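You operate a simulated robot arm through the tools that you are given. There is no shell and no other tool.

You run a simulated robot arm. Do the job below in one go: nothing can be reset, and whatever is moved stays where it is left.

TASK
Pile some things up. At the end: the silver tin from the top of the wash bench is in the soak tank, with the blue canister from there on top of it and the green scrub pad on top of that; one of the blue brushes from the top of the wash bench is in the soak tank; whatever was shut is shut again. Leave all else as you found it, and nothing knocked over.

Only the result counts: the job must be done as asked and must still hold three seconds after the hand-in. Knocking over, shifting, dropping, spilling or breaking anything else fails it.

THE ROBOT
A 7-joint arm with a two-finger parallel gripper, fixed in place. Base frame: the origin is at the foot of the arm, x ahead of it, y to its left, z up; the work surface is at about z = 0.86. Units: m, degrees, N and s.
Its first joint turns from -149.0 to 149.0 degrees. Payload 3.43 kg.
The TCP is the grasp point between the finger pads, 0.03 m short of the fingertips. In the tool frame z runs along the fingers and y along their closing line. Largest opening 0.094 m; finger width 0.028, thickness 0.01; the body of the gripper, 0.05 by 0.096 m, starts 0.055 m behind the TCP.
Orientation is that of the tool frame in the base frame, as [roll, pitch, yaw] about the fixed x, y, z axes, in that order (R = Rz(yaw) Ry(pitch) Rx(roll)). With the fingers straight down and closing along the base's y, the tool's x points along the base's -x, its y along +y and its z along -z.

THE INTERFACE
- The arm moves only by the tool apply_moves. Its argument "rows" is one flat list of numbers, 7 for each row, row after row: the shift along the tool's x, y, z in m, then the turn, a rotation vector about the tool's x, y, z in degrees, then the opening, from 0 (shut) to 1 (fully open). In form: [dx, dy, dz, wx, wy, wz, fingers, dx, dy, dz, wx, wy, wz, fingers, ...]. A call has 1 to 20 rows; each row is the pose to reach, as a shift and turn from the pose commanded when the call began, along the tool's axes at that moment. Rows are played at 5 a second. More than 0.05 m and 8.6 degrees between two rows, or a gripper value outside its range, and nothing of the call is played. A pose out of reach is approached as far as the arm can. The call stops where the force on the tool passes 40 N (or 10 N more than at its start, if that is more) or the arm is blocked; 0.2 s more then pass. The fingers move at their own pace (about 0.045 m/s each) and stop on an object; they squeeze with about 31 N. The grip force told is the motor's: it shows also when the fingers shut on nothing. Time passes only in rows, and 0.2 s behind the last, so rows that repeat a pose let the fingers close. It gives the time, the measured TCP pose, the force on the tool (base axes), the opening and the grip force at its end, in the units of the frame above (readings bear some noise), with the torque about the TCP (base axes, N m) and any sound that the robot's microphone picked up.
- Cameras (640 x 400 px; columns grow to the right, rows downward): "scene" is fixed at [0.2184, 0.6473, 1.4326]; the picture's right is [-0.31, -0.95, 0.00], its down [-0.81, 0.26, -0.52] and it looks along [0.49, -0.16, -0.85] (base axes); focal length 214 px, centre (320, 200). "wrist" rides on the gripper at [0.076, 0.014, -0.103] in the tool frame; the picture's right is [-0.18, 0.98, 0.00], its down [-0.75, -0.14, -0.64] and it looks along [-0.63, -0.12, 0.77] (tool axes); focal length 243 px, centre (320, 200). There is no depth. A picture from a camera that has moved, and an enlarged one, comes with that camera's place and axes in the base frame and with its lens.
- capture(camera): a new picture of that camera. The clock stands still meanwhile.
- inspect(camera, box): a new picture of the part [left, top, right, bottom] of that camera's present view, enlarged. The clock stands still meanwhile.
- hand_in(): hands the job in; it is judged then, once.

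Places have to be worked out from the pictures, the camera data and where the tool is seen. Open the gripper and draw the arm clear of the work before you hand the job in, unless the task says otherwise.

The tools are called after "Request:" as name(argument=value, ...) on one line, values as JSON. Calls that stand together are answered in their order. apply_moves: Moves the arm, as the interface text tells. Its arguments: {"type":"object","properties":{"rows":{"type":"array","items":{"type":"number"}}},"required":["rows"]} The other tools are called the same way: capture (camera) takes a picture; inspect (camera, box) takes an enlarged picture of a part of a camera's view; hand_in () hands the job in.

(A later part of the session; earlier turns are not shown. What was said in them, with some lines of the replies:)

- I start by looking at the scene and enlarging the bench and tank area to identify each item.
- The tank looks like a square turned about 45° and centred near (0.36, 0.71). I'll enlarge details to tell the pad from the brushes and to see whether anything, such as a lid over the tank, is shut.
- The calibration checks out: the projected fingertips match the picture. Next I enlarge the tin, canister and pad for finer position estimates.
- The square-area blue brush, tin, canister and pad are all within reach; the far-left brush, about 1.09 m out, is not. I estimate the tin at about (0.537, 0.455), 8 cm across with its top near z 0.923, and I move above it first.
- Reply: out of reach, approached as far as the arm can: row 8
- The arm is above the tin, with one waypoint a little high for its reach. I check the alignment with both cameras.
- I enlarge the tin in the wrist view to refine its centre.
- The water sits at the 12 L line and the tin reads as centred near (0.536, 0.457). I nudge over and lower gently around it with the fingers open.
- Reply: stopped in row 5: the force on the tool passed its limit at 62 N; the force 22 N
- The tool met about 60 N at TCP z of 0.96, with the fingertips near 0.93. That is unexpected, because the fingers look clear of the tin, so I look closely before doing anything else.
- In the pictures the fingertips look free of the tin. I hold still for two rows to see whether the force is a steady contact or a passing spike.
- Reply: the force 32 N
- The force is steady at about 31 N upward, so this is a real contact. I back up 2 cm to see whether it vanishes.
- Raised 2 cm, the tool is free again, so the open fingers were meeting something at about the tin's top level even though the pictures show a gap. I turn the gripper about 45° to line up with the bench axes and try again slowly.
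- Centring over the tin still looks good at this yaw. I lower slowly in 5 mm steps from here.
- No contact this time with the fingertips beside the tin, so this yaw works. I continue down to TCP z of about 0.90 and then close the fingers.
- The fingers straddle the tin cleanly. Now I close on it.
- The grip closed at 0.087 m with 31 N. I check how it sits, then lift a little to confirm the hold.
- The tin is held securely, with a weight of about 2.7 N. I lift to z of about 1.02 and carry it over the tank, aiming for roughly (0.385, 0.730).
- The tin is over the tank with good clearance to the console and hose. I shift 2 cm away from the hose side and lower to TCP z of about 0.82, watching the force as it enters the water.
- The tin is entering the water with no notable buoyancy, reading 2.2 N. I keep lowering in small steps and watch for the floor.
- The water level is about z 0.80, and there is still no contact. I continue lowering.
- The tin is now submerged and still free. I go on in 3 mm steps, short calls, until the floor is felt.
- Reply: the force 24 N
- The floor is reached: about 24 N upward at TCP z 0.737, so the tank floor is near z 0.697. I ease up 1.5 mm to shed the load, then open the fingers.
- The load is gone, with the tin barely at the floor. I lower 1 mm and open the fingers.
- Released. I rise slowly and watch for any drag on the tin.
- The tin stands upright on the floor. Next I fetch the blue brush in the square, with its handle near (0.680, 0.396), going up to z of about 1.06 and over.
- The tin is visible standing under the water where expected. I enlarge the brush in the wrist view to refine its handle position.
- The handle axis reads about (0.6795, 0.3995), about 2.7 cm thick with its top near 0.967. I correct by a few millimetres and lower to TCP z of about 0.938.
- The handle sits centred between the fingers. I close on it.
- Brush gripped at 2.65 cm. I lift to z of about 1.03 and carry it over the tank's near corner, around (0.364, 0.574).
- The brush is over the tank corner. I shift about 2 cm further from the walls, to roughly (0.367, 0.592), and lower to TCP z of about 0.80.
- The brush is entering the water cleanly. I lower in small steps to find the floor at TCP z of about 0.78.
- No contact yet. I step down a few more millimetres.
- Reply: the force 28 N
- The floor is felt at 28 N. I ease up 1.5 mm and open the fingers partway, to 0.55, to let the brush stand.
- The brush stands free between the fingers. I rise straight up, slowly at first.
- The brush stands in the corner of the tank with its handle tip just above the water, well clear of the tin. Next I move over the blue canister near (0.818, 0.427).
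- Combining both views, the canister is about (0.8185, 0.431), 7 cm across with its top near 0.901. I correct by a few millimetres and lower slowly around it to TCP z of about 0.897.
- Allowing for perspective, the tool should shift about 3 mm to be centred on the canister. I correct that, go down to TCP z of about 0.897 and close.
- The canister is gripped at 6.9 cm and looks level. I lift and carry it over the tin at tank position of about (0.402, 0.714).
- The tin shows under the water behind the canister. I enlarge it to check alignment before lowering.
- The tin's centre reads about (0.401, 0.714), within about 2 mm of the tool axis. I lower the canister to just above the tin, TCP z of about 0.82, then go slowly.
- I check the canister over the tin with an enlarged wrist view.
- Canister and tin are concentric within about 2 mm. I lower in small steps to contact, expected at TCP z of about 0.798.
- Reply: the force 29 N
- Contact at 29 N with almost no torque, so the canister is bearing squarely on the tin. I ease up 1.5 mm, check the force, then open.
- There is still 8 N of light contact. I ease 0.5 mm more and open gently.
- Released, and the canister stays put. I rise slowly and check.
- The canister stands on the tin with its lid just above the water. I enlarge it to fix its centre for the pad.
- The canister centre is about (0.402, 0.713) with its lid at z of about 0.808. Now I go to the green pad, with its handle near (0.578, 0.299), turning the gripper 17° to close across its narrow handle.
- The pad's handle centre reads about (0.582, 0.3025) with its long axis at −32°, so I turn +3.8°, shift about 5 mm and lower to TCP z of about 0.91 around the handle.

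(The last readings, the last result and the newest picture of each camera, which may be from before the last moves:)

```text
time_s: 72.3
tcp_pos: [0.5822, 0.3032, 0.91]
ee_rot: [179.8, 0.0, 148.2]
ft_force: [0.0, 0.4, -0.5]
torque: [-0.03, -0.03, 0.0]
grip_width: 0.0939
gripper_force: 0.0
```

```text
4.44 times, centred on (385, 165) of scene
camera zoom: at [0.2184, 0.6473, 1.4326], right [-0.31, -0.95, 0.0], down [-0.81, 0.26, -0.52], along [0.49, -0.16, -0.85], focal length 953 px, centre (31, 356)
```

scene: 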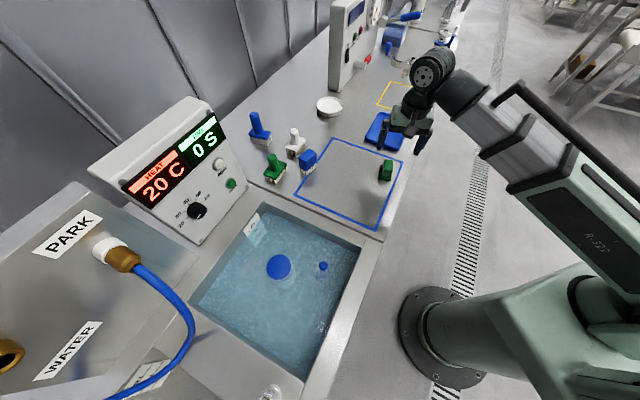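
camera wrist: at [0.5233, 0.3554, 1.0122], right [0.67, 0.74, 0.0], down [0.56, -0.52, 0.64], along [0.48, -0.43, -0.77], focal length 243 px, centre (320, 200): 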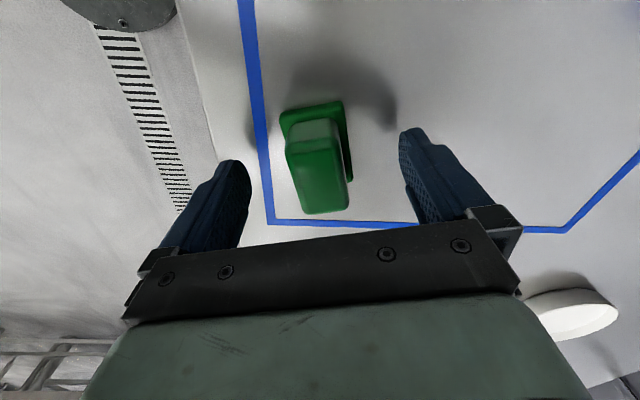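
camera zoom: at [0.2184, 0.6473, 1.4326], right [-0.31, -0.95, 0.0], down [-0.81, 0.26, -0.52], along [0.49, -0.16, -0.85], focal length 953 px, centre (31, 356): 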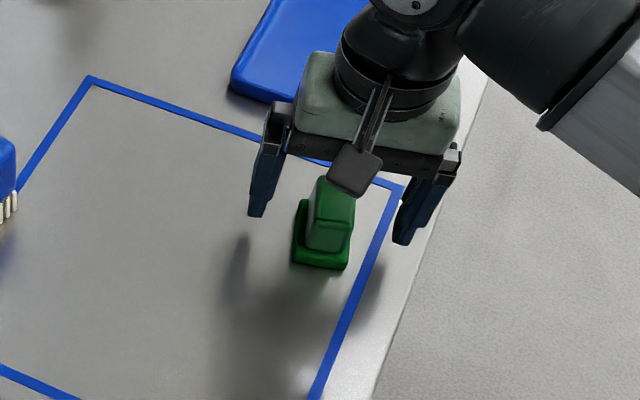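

The pad's handle is centred between the fingers. I lower 2 mm more and close.

Request:
apply_moves(rows=[0, 0, 0.002, 0, 0, 0, 1, 0, 0, 0.002, 0, 0, 0, 0, 0, 0, 0.002, 0, 0, 0, 0, 0, 0, 0.002, 0, 0, 0, 0, 0, 0, 0.002, 0, 0, 0, 0, 0, 0, 0.002, 0, 0, 0, 0, 0, 0, 0.002, 0, 0, 0, 0, 0, 0, 0.002, 0, 0, 0, 0])

Request:
inspect(camera="wrist", box=[220, 80, 420, 240])

Request:
inspect(camera="scene", box=[340, 120, 430, 210])

```text
time_s: 74.1
tcp_pos: [0.5811, 0.3025, 0.9089]
ee_rot: [179.8, 0.0, 148.1]
ft_force: [0.1, 0.4, 0.0]
torque: [-0.02, 0.03, 0.01]
grip_width: 0.0334
gripper_force: 30.9
```

```text
2.50 times, centred on (320, 160) of wrist
camera zoom: at [0.5234, 0.3555, 1.0104], right [0.67, 0.74, 0.0], down [0.56, -0.52, 0.64], along [0.48, -0.43, -0.77], focal length 606 px, centre (320, 300)
```

zoom: 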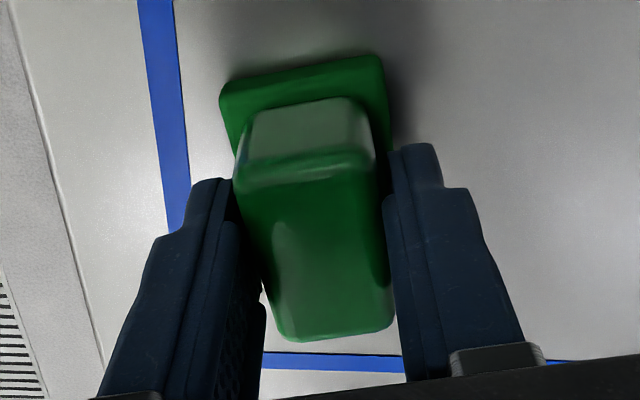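

```text
4.44 times, centred on (385, 165) of scene
camera zoom: at [0.2184, 0.6473, 1.4326], right [-0.31, -0.95, 0.0], down [-0.81, 0.26, -0.52], along [0.49, -0.16, -0.85], focal length 953 px, centre (31, 356)
```

zoom: 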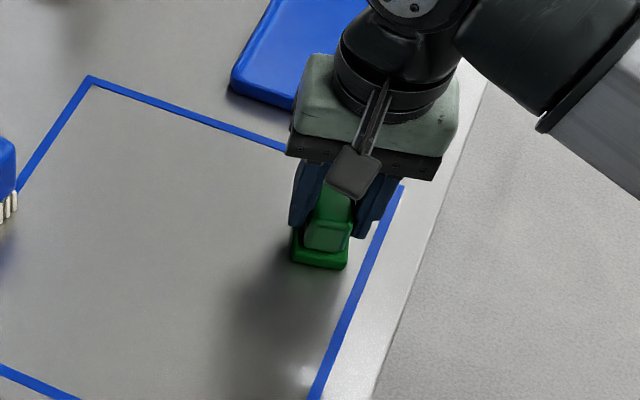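

Gripped at 3.3 cm. I lift 3 cm gently to test the hold.

Request:
apply_moves(rows=[0, 0, -0.003, 0, 0, 0, 0, 0, 0, -0.008, 0, 0, 0, 0, 0, 0, -0.015, 0, 0, 0, 0, 0, 0, -0.03, 0, 0, 0, 0, 0, 0, -0.03, 0, 0, 0, 0])

Request:
inspect(camera="wrist", box=[220, 80, 420, 240])

Request:
inspect(camera="scene", box=[340, 120, 430, 210])

```text
time_s: 75.3
tcp_pos: [0.5807, 0.3024, 0.9389]
ee_rot: [179.9, 0.1, 148.2]
ft_force: [0.5, 0.2, -0.5]
torque: [0.01, 0.0, -0.02]
grip_width: 0.0333
gripper_force: 30.4
```

```text
2.50 times, centred on (320, 160) of wrist
camera zoom: at [0.5231, 0.355, 1.0405], right [0.67, 0.74, 0.0], down [0.56, -0.52, 0.64], along [0.48, -0.43, -0.77], focal length 606 px, centre (320, 300)
```

zoom: 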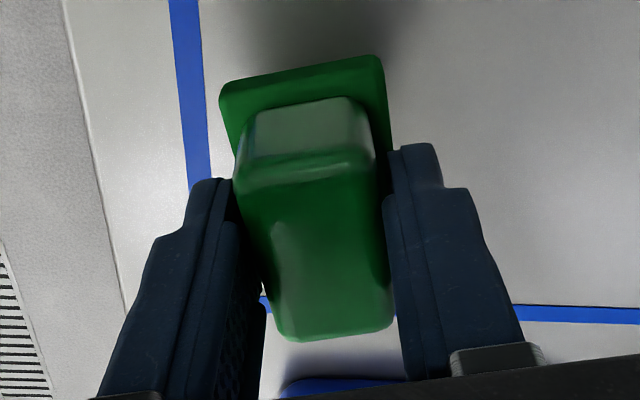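

```text
4.44 times, centred on (385, 165) of scene
camera zoom: at [0.2184, 0.6473, 1.4326], right [-0.31, -0.95, 0.0], down [-0.81, 0.26, -0.52], along [0.49, -0.16, -0.85], focal length 953 px, centre (31, 356)
```

zoom: 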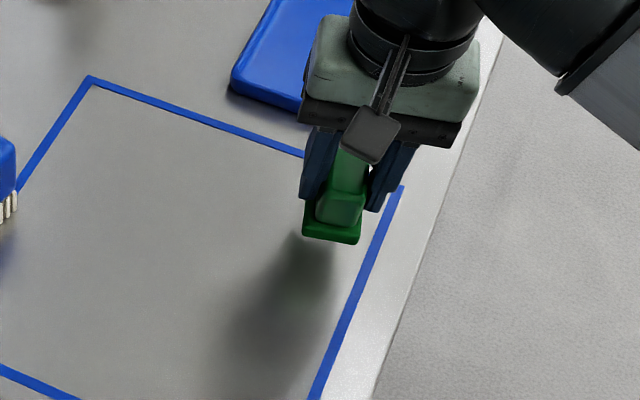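

The pad is held level. I lift to z of about 1.02 and carry it over the canister at about (0.401, 0.713).

Request:
apply_moves(rows=[0, 0, -0.03, 0, 0, 0, 0, 0, 0, -0.06, 0, 0, 0, 0, 0, 0, -0.075, 0, 0, 0, 0, 0.0308, 0.0212, -0.078, 0, 0, 0, 0, 0.0615, 0.0424, -0.08, 0, 0, 0, 0, 0.0923, 0.0636, -0.081, 0, 0, 0, 0, 0.123, 0.0848, -0.081, 0, 0, 0, 0, 0.1538, 0.106, -0.081, 0, 0, 0, 0, 0.1845, 0.1272, -0.081, 0, 0, 0, 0, 0.2153, 0.1484, -0.081, 0, 0, 0, 0, 0.246, 0.1696, -0.081, 0, 0, 0, 0, 0.2768, 0.1908, -0.081, 0, 0, 0, 0, 0.3075, 0.212, -0.081, 0, 0, 0, 0, 0.3383, 0.2332, -0.081, 0, 0, 0, 0, 0.369, 0.2544, -0.081, 0, 0, 0, 0, 0.369, 0.2544, -0.081, 0, 0, 0, 0])

Request:
capture(camera="wrist")

Request:
inspect(camera="scene", box=[220, 210, 360, 310])

```text
time_s: 78.7
tcp_pos: [0.4011, 0.7131, 1.019]
ee_rot: [179.8, 0.1, 148.1]
ft_force: [0.2, -0.4, -0.5]
torque: [0.0, 0.0, -0.02]
grip_width: 0.0332
gripper_force: 30.9
```

```text
taken
camera wrist: at [0.3424, 0.7657, 1.1211], right [0.67, 0.74, 0.0], down [0.56, -0.52, 0.64], along [0.48, -0.43, -0.77], focal length 243 px, centre (320, 200)
```

wrist: 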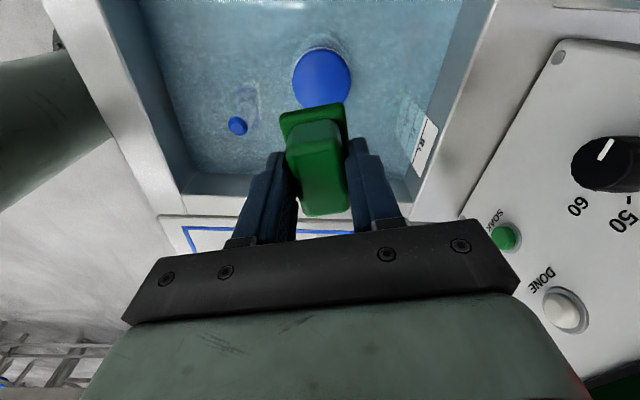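

```text
4.00 times, centred on (290, 260) of scene
camera zoom: at [0.2184, 0.6473, 1.4326], right [-0.31, -0.95, 0.0], down [-0.81, 0.26, -0.52], along [0.49, -0.16, -0.85], focal length 858 px, centre (440, -40)
```

zoom: 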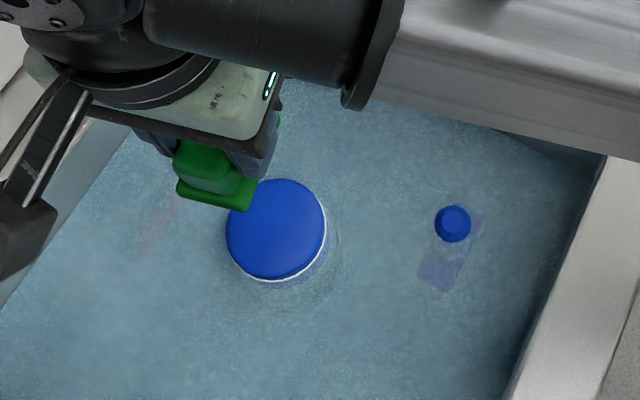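

The pad is aligned over the canister within about 2 mm. I lower to TCP z of about 0.875, just above it.

Request:
apply_moves(rows=[0, 0, 0.015, 0, 0, 0, 0, 0, 0, 0.04, 0, 0, 0, 0, 0, 0, 0.065, 0, 0, 0, 0, 0, 0, 0.09, 0, 0, 0, 0, 0, 0, 0.11, 0, 0, 0, 0, 0, 0, 0.125, 0, 0, 0, 0, 0, 0, 0.135, 0, 0, 0, 0, 0, 0, 0.143, 0, 0, 0, 0, 0, 0, 0.143, 0, 0, 0, 0])

Request:
capture(camera="wrist")

Request:
inspect(camera="wrist", box=[240, 60, 400, 220])

Request:
inspect(camera="scene", box=[220, 210, 360, 310])

```text
time_s: 80.7
tcp_pos: [0.4017, 0.7121, 0.8756]
ee_rot: [179.7, 0.1, 148.2]
ft_force: [-0.6, 0.9, -0.8]
torque: [0.03, 0.02, -0.02]
grip_width: 0.0292
gripper_force: 31.3
```

```text
taken
camera wrist: at [0.3439, 0.7653, 0.9778], right [0.67, 0.74, 0.0], down [0.56, -0.52, 0.64], along [0.48, -0.43, -0.77], focal length 243 px, centre (320, 200)
```

wrist: 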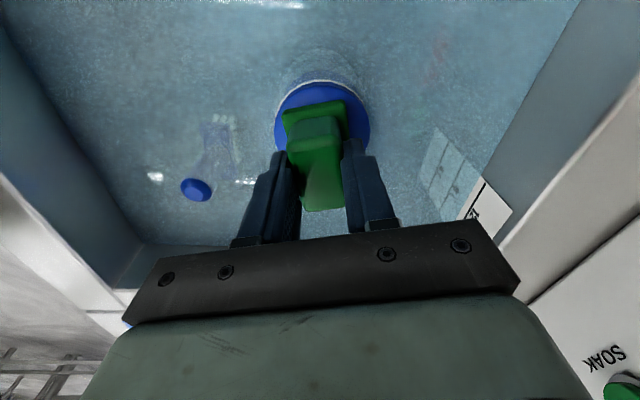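

```text
2.50 times, centred on (320, 140) of wrist
camera zoom: at [0.3439, 0.7653, 0.9778], right [0.67, 0.74, 0.0], down [0.56, -0.52, 0.64], along [0.48, -0.43, -0.77], focal length 606 px, centre (320, 350)
```

zoom: 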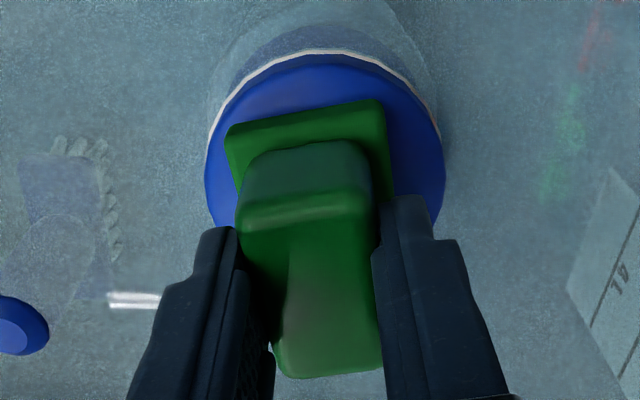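

```text
4.00 times, centred on (290, 260) of scene
camera zoom: at [0.2184, 0.6473, 1.4326], right [-0.31, -0.95, 0.0], down [-0.81, 0.26, -0.52], along [0.49, -0.16, -0.85], focal length 858 px, centre (440, -40)
```

zoom: 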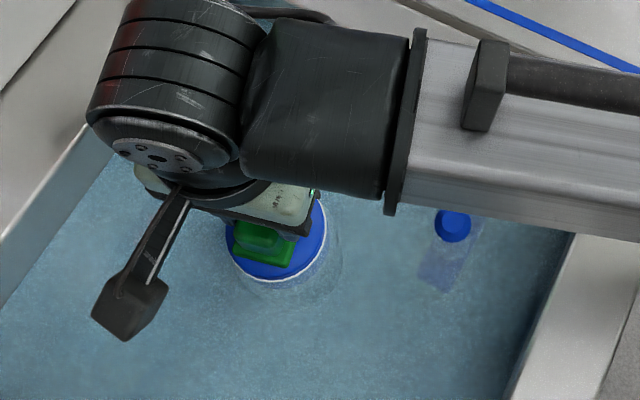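

The grip width has dropped from 33 to 29 mm, so the tapered handle is slowly creeping down in the fingers. The pad is only about 15 mm above the canister and still centred, so I set it down promptly in small steps.

Request:
apply_moves(rows=[0, 0, 0.004, 0, 0, 0, 0, 0, 0, 0.008, 0, 0, 0, 0, 0, 0, 0.011, 0, 0, 0, 0])

```text
time_s: 81.6
tcp_pos: [0.4019, 0.7139, 0.8691]
ee_rot: [179.6, 0.1, 148.2]
ft_force: [-0.7, -2.9, 16.6]
torque: [-0.29, 0.21, 0.02]
grip_width: 0.029
gripper_force: 30.8
stopped in row 3: the force on the tool passed its limit at 45 N (the readings are from after the stop); the commanded pose is now the measured one
```

Contact with the canister was made at TCP z of 0.869, a little early. I look at how the pad sits before releasing.

Request:
inspect(camera="wrist", box=[240, 60, 400, 220])

Request:
inspect(camera="scene", box=[240, 230, 330, 300])

```text
2.50 times, centred on (320, 140) of wrist
camera zoom: at [0.3438, 0.7658, 0.9709], right [0.67, 0.74, 0.01], down [0.56, -0.52, 0.64], along [0.48, -0.43, -0.77], focal length 606 px, centre (320, 350)
```

zoom: 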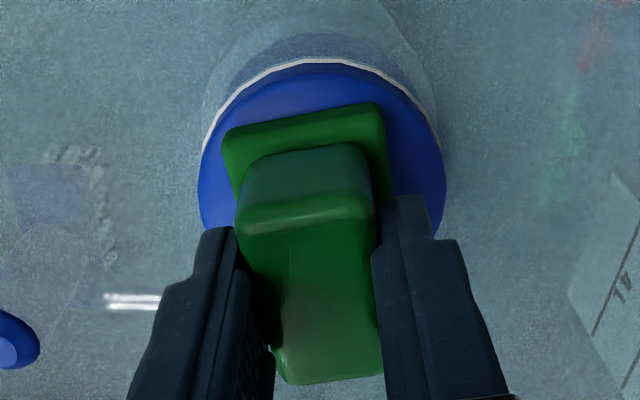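

```text
5.71 times, centred on (285, 265) of scene
camera zoom: at [0.2184, 0.6473, 1.4326], right [-0.31, -0.95, 0.0], down [-0.81, 0.26, -0.52], along [0.49, -0.16, -0.85], focal length 1226 px, centre (520, -171)
```

zoom: 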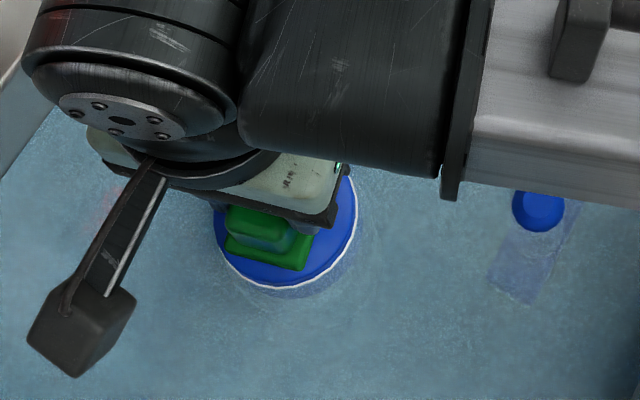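

The pad sits within the lid's outline and is bearing on it. I ease up slightly to lower the load and read again before opening.

Request:
apply_moves(rows=[0, 0, -0.0006, 0, 0, 0, 0, 0, 0, -0.0006, 0, 0, 0, 0])

```text
time_s: 82.2
tcp_pos: [0.4016, 0.7144, 0.8687]
ee_rot: [179.5, 0.2, 148.1]
ft_force: [-0.4, -2.6, 16.1]
torque: [-0.23, 0.2, -0.02]
grip_width: 0.0293
gripper_force: 31.0
```

Still 16 N, slightly to one edge. I ease another 0.8 mm, then open the fingers gradually so the pad settles flat.

Request:
apply_moves(rows=[0, 0, -0.0004, 0, 0, 0, 0, 0, 0, -0.0008, 0, 0, 0, 0, 0, 0, -0.0008, 0, 0, 0, 0])

```text
time_s: 83.0
tcp_pos: [0.4026, 0.7135, 0.8684]
ee_rot: [179.5, 0.0, 148.2]
ft_force: [-0.6, -0.8, 9.0]
torque: [-0.11, 0.12, 0.02]
grip_width: 0.0289
gripper_force: 30.6
```

Down to 9 N. One more 0.6 mm up and then I open.

Request:
apply_moves(rows=[0, 0, -0.0006, 0, 0, 0, 0, 0, 0, -0.0006, 0, 0, 0, 0.34, 0, 0, -0.0006, 0, 0, 0, 0.4, 0, 0, -0.0006, 0, 0, 0, 0.5, 0, 0, -0.0006, 0, 0, 0, 0.6, 0, 0, -0.0006, 0, 0, 0, 0.7, 0, 0, -0.0006, 0, 0, 0, 0.7])

Request:
inspect(camera="wrist", box=[240, 60, 400, 220])

Request:
inspect(camera="scene", box=[240, 230, 330, 300])

```text
time_s: 84.6
tcp_pos: [0.4021, 0.7141, 0.8709]
ee_rot: [179.6, 0.1, 148.3]
ft_force: [-0.7, 0.3, -0.5]
torque: [-0.03, 0.02, 0.01]
grip_width: 0.0656
gripper_force: 0.0
```

```text
2.50 times, centred on (320, 140) of wrist
camera zoom: at [0.3443, 0.7664, 0.9716], right [0.67, 0.74, 0.01], down [0.56, -0.52, 0.64], along [0.48, -0.43, -0.77], focal length 606 px, centre (320, 350)
```

zoom: 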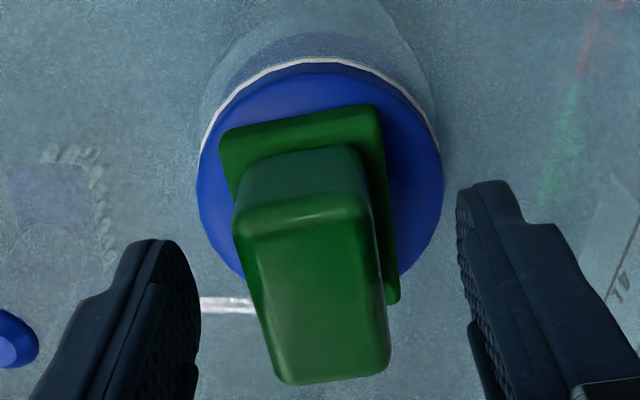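

```text
5.71 times, centred on (285, 265) of scene
camera zoom: at [0.2184, 0.6473, 1.4326], right [-0.31, -0.95, 0.0], down [-0.81, 0.26, -0.52], along [0.49, -0.16, -0.85], focal length 1226 px, centre (520, -171)
```

zoom: 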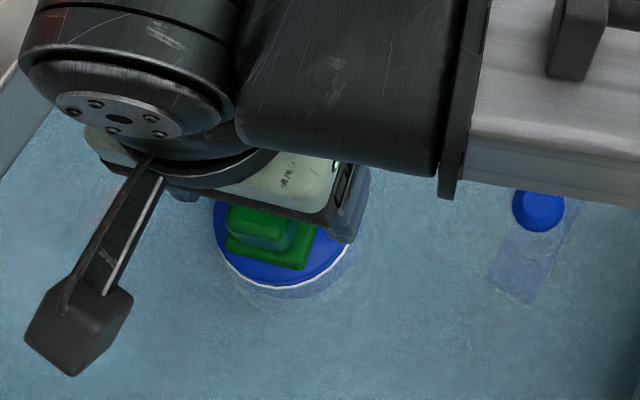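

The pad rests on the lid, well inside its rim, and the fingers are clear. I rise straight up slowly and then look.

Request:
apply_moves(rows=[0, 0, -0.005, 0, 0, 0, 0.8, 0, 0, -0.012, 0, 0, 0, 0.8, 0, 0, -0.022, 0, 0, 0, 0.8, 0, 0, -0.035, 0, 0, 0, 0.8, 0, 0, -0.055, 0, 0, 0, 0.8, 0, 0, -0.08, 0, 0, 0, 0.8, 0, 0, -0.11, 0, 0, 0, 0.8, 0, 0, -0.14, 0, 0, 0, 0.8, 0, 0, -0.16, 0, 0, 0, 0.8, 0, 0, -0.16, 0, 0, 0, 0.8])

Request:
capture(camera="wrist")

Request:
capture(camera="scene")

```text
time_s: 86.8
tcp_pos: [0.4019, 0.7132, 1.0289]
ee_rot: [179.6, 0.1, 148.2]
ft_force: [1.3, 0.2, -0.7]
torque: [-0.01, -0.03, -0.02]
grip_width: 0.0751
gripper_force: 0.0
```

```text
taken
camera wrist: at [0.3438, 0.7656, 1.1315], right [0.67, 0.74, 0.01], down [0.56, -0.52, 0.64], along [0.48, -0.43, -0.77], focal length 243 px, centre (320, 200)
```

wrist: 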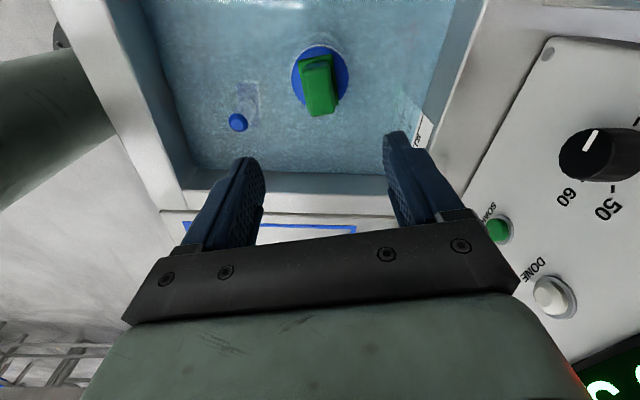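

```text
taken
```

scene: 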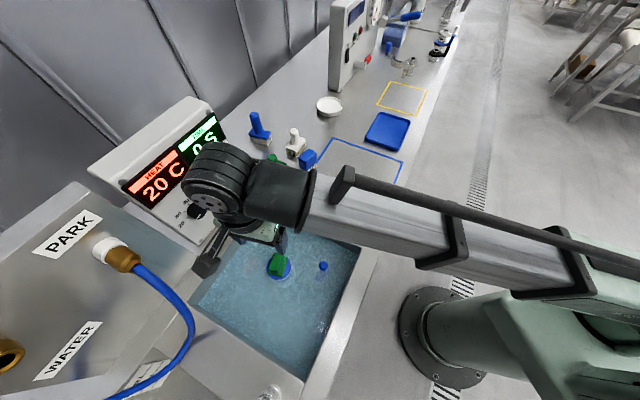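

The pile stands: pad on canister on tin, with the brush upright in the corner. I draw the arm away over the empty part of the bench, high above everything.

Request:
apply_moves(rows=[0, 0, -0.02, 0, 0, 0, 1, 0, 0, -0.04, 0, 0, 0, 1, -0.0329, -0.0114, -0.045, 0, 0, 0, 1, -0.0659, -0.0227, -0.045, 0, 0, 0, 1, -0.0988, -0.0341, -0.045, 0, 0, 0, 1, -0.1317, -0.0454, -0.045, 0, 0, 0, 1, -0.1647, -0.0568, -0.045, 0, 0, 0, 1, -0.1976, -0.0681, -0.045, 0, 0, 0, 1, -0.2305, -0.0795, -0.045, 0, 0, 0, 1, -0.2635, -0.0908, -0.045, 0, 0, 0, 1, -0.2964, -0.1022, -0.045, 0, 0, 0, 1, -0.2964, -0.1022, -0.045, 0, 0, 0, 1])

Request:
capture(camera="scene")

Request:
inspect(camera="scene", box=[180, 195, 380, 385])

Request:
inspect(camera="scene", box=[250, 235, 340, 300])

Request:
inspect(camera="scene", box=[230, 80, 430, 240])

```text
time_s: 89.4
tcp_pos: [0.5993, 0.4697, 1.0748]
ee_rot: [179.5, 0.1, 148.2]
ft_force: [-0.7, 0.4, -0.1]
torque: [0.01, 0.0, 0.03]
grip_width: 0.0941
gripper_force: 0.0
```

```text
taken
```

scene: 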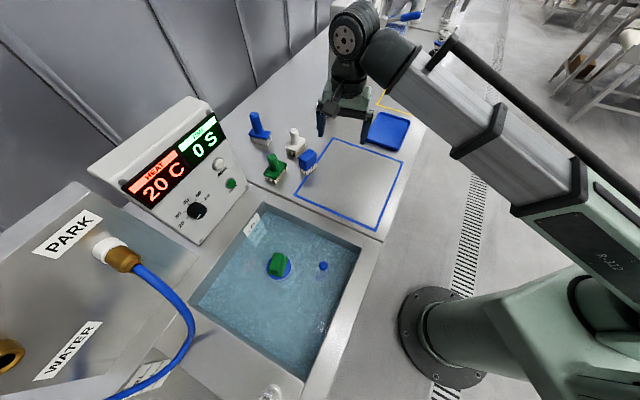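

```text
2.11 times, centred on (280, 290) of scene
camera zoom: at [0.2184, 0.6473, 1.4326], right [-0.31, -0.95, 0.0], down [-0.81, 0.26, -0.52], along [0.49, -0.16, -0.85], focal length 452 px, centre (404, 10)
```

zoom: 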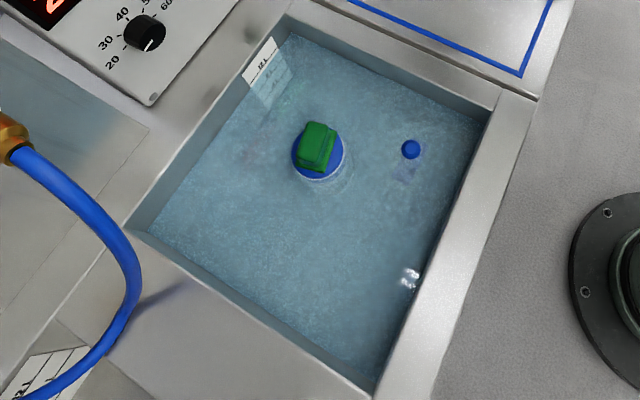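

```text
6.15 times, centred on (295, 268) of scene
camera zoom: at [0.2184, 0.6473, 1.4326], right [-0.31, -0.95, 0.0], down [-0.81, 0.26, -0.52], along [0.49, -0.16, -0.85], focal length 1320 px, centre (474, -215)
```

zoom: 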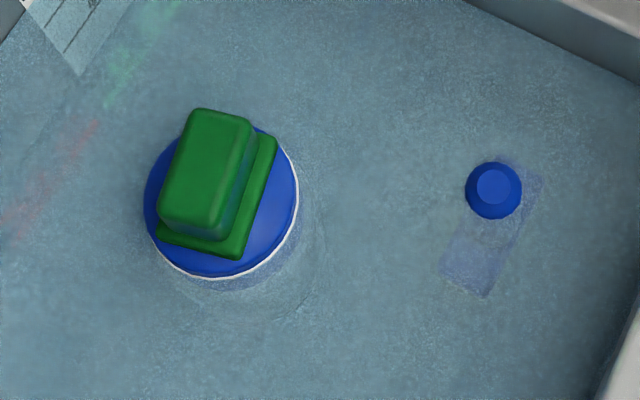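

```text
2.50 times, centred on (330, 160) of scene
camera zoom: at [0.2184, 0.6473, 1.4326], right [-0.31, -0.95, 0.0], down [-0.81, 0.26, -0.52], along [0.49, -0.16, -0.85], focal length 536 px, centre (295, 300)
```

zoom: 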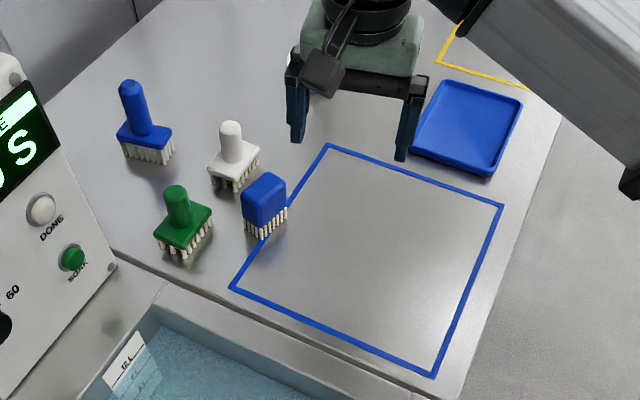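

The pile and the brush stand as placed, and the other bench items look unmoved. I let a couple of seconds pass and check once more that nothing drifts.

Request:
apply_moves(rows=[0, 0, 0, 0, 0, 0, 1, 0, 0, 0, 0, 0, 0, 1, 0, 0, 0, 0, 0, 0, 1, 0, 0, 0, 0, 0, 0, 1, 0, 0, 0, 0, 0, 0, 1, 0, 0, 0, 0, 0, 0, 1, 0, 0, 0, 0, 0, 0, 1, 0, 0, 0, 0, 0, 0, 1, 0, 0, 0, 0, 0, 0, 1, 0, 0, 0, 0, 0, 0, 1])

Request:
inspect(camera="scene", box=[250, 235, 340, 300])

```text
time_s: 91.6
tcp_pos: [0.6005, 0.47, 1.0754]
ee_rot: [179.6, 0.0, 148.3]
ft_force: [-0.5, -0.1, 0.5]
torque: [-0.01, 0.02, 0.02]
grip_width: 0.094
gripper_force: 0.0
```

```text
6.15 times, centred on (295, 268) of scene
camera zoom: at [0.2184, 0.6473, 1.4326], right [-0.31, -0.95, 0.0], down [-0.81, 0.26, -0.52], along [0.49, -0.16, -0.85], focal length 1320 px, centre (474, -215)
```

zoom: 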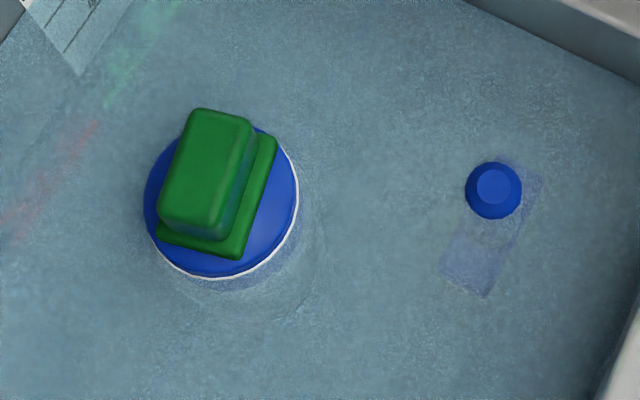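

Nothing has moved: the pile is stable, the brush stands in the tank, and the gripper is open and clear. Nothing was opened, so there is nothing to shut, and I hand the job in.

Request:
hand_in()

```text
The job is handed in.
```

I handed the job in with everything placed as asked; I haven't seen the judging result.

- **Pile:** the silver tin stands on the soak tank floor, the blue canister is centred on top of it, and the green scrub pad rests on the canister's lid.
- **Brush:** the blue brush from inside the blue square stands upright in a corner of the tank, well clear of the pile.
- **Stability:** I waited about two seconds before handing in, and nothing in the tank moved between pictures.
- **Everything else:** the other bench items I could see in the last picture were where they started. The white dish was hidden behind the gripper, but it was in place when last visible. Nothing was opened, so nothing needed shutting.

**Contact with the tin:** on my first approach the fingers pressed on something at the tin's top level, most likely the tin itself, with about 60 N. I turned the gripper 45° and picked the tin up cleanly; it did not tip.

The gripper is open and the arm is clear of the work.
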